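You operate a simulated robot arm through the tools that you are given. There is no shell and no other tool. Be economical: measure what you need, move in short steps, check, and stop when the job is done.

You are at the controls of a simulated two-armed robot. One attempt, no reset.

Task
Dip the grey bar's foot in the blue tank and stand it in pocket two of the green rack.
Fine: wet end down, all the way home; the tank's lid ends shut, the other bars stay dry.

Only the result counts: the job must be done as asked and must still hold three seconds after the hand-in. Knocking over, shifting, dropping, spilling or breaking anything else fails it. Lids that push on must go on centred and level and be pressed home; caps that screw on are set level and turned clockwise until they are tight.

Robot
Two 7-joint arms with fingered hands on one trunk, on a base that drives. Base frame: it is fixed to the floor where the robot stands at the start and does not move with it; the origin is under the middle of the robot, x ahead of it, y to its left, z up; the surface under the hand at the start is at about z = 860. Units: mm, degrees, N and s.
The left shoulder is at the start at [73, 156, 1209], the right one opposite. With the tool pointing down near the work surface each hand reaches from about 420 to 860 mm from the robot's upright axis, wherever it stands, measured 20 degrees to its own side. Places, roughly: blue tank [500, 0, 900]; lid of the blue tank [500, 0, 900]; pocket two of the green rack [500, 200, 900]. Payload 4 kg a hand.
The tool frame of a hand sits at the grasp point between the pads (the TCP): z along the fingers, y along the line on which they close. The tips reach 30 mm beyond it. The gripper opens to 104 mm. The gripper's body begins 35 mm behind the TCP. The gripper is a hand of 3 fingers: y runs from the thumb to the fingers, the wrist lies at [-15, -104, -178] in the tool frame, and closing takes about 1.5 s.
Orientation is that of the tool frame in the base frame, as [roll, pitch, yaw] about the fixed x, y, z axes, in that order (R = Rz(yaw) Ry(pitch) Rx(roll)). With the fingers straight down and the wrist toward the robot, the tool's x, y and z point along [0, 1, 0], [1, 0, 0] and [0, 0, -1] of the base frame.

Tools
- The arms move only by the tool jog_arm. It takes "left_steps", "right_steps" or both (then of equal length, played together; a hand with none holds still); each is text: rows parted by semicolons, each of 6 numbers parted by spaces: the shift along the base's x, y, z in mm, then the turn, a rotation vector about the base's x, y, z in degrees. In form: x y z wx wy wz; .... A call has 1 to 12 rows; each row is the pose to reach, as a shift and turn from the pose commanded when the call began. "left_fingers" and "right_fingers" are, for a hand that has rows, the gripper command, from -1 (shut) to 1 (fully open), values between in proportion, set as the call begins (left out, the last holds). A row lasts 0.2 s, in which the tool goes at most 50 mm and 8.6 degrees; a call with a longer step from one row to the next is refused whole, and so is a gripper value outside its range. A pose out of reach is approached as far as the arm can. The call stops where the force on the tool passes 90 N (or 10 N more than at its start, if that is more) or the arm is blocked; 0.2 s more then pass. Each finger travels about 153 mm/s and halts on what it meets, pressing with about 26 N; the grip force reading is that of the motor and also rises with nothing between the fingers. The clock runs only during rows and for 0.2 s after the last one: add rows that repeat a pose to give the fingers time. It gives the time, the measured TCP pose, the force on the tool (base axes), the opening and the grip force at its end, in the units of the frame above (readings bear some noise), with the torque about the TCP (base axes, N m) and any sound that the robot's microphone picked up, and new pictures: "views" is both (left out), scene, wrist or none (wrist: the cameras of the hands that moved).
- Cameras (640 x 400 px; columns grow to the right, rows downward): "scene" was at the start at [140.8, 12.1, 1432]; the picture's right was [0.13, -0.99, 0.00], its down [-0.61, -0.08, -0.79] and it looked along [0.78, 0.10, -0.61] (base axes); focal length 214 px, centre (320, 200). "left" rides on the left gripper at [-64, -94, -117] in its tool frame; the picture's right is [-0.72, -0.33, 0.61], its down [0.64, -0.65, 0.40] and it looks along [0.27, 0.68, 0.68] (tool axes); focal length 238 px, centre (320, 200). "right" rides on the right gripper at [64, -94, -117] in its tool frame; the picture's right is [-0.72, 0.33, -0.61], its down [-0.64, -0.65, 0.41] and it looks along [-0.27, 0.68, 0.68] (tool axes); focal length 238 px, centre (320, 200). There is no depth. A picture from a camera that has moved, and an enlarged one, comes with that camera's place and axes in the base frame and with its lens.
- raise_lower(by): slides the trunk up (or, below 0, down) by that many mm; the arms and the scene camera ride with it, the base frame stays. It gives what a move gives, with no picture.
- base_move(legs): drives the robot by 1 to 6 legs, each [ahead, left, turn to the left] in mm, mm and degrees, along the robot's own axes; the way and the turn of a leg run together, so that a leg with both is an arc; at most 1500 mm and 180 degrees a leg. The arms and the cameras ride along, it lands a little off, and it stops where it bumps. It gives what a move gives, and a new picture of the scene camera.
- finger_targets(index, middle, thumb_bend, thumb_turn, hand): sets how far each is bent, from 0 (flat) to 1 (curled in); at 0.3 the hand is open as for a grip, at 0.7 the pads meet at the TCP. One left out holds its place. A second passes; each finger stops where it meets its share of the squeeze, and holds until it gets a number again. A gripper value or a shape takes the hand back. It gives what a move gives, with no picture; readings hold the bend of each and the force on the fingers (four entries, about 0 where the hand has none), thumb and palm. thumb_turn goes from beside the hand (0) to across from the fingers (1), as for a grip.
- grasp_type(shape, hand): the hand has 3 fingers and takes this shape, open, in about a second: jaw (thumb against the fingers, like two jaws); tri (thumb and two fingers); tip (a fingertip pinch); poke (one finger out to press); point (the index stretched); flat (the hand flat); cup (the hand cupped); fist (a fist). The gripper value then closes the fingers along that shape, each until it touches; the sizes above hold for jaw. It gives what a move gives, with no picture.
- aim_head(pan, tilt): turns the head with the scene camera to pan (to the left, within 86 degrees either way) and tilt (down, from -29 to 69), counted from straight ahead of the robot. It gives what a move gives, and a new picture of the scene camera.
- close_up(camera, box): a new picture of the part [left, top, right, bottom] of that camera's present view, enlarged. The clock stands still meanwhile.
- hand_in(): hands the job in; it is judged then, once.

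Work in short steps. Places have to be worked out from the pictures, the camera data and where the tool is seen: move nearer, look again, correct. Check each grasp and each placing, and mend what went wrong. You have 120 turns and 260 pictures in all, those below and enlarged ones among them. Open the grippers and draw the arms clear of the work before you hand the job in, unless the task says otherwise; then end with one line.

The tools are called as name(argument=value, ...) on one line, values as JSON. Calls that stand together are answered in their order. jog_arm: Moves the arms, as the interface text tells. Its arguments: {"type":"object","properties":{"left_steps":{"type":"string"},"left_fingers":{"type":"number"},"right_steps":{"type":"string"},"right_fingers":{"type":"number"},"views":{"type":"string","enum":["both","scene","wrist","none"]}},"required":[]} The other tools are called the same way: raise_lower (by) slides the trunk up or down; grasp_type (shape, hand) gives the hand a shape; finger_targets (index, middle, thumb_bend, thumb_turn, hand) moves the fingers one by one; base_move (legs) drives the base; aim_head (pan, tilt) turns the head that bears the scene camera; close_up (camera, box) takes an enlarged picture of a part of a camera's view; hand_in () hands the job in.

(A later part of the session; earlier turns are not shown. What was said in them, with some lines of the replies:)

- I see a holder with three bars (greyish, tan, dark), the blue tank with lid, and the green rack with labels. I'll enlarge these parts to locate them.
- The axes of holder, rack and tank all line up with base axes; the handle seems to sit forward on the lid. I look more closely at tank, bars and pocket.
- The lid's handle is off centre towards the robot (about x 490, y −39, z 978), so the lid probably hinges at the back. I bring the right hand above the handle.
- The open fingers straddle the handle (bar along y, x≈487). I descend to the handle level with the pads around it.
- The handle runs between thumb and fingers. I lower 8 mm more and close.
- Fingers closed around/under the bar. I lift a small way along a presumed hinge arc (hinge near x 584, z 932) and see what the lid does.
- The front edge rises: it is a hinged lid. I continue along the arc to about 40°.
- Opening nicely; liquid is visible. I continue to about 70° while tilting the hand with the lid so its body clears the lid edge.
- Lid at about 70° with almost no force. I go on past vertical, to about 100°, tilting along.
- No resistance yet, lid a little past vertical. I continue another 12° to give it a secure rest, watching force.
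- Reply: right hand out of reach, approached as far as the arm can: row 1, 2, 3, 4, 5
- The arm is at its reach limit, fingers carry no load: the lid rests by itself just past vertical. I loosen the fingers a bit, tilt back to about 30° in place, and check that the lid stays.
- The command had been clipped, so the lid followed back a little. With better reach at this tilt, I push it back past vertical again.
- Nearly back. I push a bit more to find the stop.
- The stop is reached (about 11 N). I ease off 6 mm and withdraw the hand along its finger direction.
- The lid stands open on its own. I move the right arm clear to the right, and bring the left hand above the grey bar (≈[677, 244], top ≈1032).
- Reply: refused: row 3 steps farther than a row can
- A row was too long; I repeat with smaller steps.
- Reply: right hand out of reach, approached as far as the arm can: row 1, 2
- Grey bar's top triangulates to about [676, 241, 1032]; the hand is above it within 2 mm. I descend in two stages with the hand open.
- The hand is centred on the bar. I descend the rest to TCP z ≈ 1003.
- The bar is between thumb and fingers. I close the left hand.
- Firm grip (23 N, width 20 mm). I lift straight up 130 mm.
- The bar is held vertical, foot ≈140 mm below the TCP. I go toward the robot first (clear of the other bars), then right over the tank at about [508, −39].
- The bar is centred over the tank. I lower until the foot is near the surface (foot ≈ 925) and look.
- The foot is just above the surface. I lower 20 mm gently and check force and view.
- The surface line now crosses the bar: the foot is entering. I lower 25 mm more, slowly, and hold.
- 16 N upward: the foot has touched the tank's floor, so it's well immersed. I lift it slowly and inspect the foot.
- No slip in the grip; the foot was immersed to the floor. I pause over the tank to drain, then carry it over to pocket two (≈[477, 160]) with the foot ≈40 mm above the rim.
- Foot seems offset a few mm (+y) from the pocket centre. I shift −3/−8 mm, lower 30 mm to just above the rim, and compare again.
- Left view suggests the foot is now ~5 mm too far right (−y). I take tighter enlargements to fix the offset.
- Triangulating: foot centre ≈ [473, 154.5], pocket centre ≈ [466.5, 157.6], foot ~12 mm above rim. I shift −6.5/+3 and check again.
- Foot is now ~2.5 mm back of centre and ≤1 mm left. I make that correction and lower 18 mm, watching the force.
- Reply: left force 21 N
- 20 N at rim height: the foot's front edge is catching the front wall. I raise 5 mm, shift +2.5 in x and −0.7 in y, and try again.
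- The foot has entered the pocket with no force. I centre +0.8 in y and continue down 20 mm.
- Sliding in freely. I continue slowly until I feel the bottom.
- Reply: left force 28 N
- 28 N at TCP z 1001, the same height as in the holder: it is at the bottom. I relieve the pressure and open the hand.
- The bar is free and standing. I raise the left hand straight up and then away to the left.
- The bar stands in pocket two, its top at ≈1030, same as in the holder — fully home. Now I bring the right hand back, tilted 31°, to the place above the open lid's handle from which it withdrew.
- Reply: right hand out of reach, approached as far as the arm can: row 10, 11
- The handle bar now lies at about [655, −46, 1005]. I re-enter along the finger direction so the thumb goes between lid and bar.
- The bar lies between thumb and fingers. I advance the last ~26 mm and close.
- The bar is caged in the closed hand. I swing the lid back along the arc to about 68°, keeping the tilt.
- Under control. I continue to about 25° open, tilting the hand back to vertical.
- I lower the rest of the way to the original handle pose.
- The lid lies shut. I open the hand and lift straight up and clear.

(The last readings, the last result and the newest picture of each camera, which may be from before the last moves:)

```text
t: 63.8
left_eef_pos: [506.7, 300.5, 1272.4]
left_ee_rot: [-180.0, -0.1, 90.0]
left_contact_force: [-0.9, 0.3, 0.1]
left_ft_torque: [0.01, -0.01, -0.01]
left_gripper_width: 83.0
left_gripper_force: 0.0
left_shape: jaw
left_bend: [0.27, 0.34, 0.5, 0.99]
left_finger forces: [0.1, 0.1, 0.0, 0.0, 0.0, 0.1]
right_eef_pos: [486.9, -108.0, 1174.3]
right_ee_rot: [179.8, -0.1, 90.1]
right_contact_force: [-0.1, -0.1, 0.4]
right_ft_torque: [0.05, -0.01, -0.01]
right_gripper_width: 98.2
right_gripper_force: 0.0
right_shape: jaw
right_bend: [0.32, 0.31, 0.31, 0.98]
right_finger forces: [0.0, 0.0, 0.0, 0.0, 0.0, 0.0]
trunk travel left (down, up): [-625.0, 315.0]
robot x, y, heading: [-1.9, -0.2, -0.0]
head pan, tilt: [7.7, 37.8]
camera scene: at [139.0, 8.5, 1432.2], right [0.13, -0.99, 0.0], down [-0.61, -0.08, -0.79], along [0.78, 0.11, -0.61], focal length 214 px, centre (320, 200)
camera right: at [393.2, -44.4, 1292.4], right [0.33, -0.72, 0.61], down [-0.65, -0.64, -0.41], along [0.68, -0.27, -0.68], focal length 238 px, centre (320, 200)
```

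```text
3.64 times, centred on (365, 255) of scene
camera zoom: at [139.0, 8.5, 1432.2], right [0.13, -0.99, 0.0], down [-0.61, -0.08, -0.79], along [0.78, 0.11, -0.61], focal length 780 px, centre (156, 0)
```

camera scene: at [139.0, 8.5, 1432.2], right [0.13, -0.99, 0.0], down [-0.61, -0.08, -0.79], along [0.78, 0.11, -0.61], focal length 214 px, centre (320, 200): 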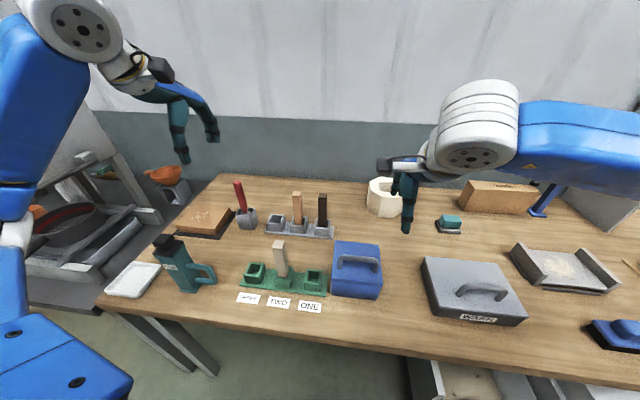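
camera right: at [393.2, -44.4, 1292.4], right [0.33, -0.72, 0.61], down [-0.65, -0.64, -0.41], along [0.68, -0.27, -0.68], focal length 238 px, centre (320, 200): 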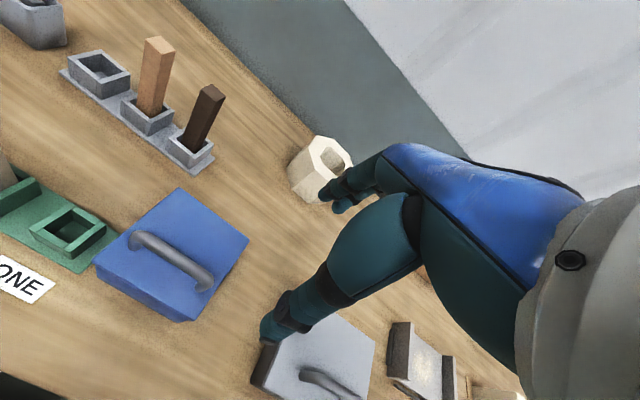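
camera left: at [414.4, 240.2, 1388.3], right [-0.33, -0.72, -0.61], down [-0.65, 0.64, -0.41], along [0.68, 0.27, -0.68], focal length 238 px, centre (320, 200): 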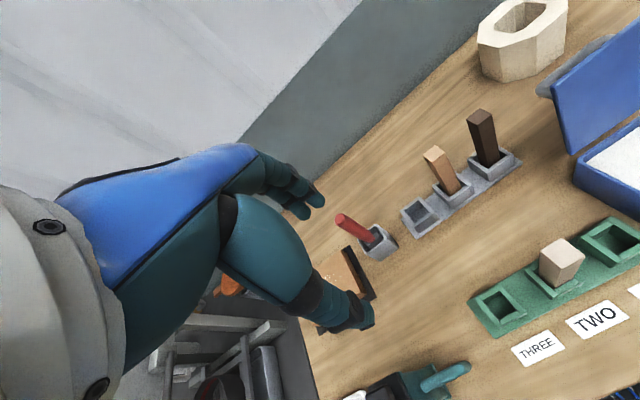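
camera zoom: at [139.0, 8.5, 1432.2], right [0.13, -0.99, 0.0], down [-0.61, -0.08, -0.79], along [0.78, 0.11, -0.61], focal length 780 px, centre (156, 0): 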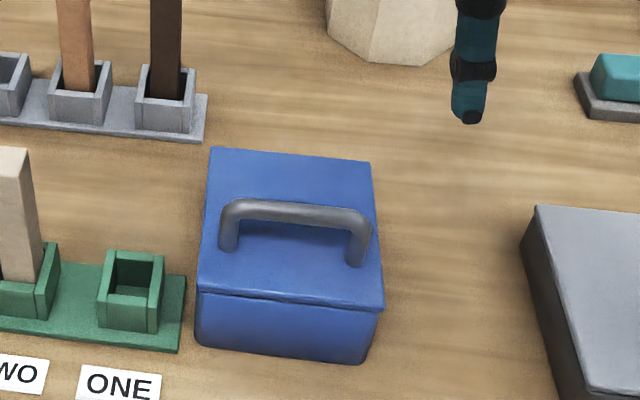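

The lid is shut as it was at the start. I draw the right arm farther clear and take a last look at everything.

jog_arm(right_steps="0 -30 30 0 0 0; 0 -65 60 0 0 0; 0 -105 80 0 0 0; 0 -145 90 0 0 0; 0 -185 90 0 0 0; 0 -185 90 0 0 0", views="scene")

close_up(camera="scene", box=[230, 170, 400, 310])

```text
t: 65.2
left_eef_pos: [508.6, 301.7, 1270.1]
left_ee_rot: [-179.9, 0.0, 90.2]
left_contact_force: [0.3, 0.2, 0.0]
left_ft_torque: [-0.01, 0.0, -0.03]
left_gripper_width: 83.1
left_gripper_force: 0.1
left_shape: jaw
left_bend: [0.27, 0.34, 0.5, 0.99]
left_finger forces: [0.0, 0.1, 0.0, 0.0, 0.0, 0.0]
right_eef_pos: [488.8, -293.2, 1266.2]
right_ee_rot: [-180.0, 0.0, 90.1]
right_contact_force: [-0.7, -0.3, -0.6]
right_ft_torque: [0.0, -0.02, -0.02]
right_gripper_width: 98.4
right_gripper_force: 0.0
right_shape: jaw
right_bend: [0.32, 0.31, 0.31, 0.98]
right_finger forces: [0.0, 0.0, 0.0, 0.0, 0.0, 0.0]
trunk travel left (down, up): [-625.0, 315.0]
robot x, y, heading: [0.1, -3.9, -0.0]
head pan, tilt: [7.7, 37.8]
camera scene: at [140.4, 10.6, 1432.0], right [0.13, -0.99, 0.0], down [-0.61, -0.08, -0.79], along [0.78, 0.11, -0.61], focal length 214 px, centre (320, 200)
```

scene: 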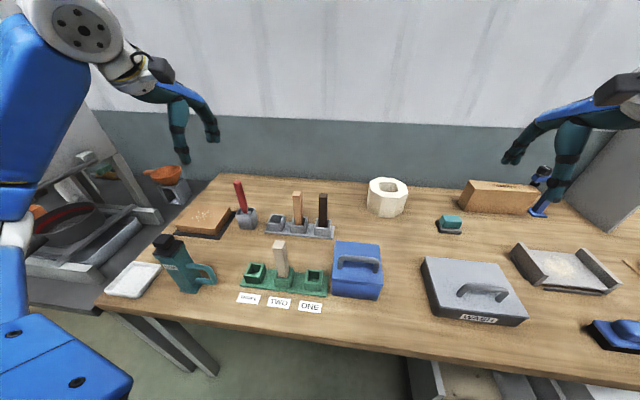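

```text
2.86 times, centred on (315, 240) of scene
camera zoom: at [140.4, 10.6, 1432.0], right [0.13, -0.99, 0.0], down [-0.61, -0.08, -0.79], along [0.78, 0.11, -0.61], focal length 613 px, centre (334, 86)
```

zoom: 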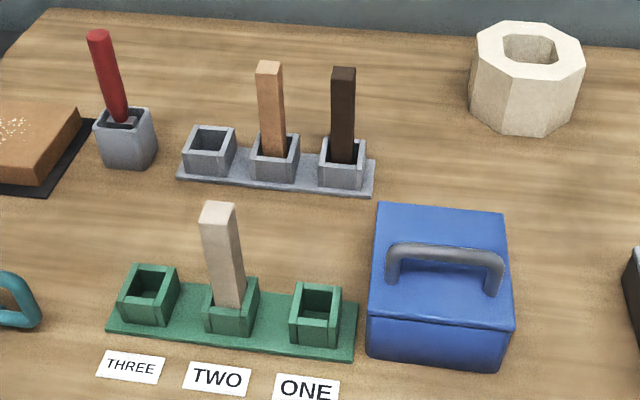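

Everything is in place: the grey bar upright in pocket two, the lid shut, the other bars untouched, both hands open and clear. I hand in.

hand_in()

```text
The job is handed in.
```

The grey bar's foot was dipped in the blue tank until it touched the floor, and the bar now stands wet end down at the bottom of pocket two. The tank lid is shut, the other bars weren't touched, and both hands are open and clear. The bar's colour didn't visibly change after the dip, so I judged it wet from how deep it went.
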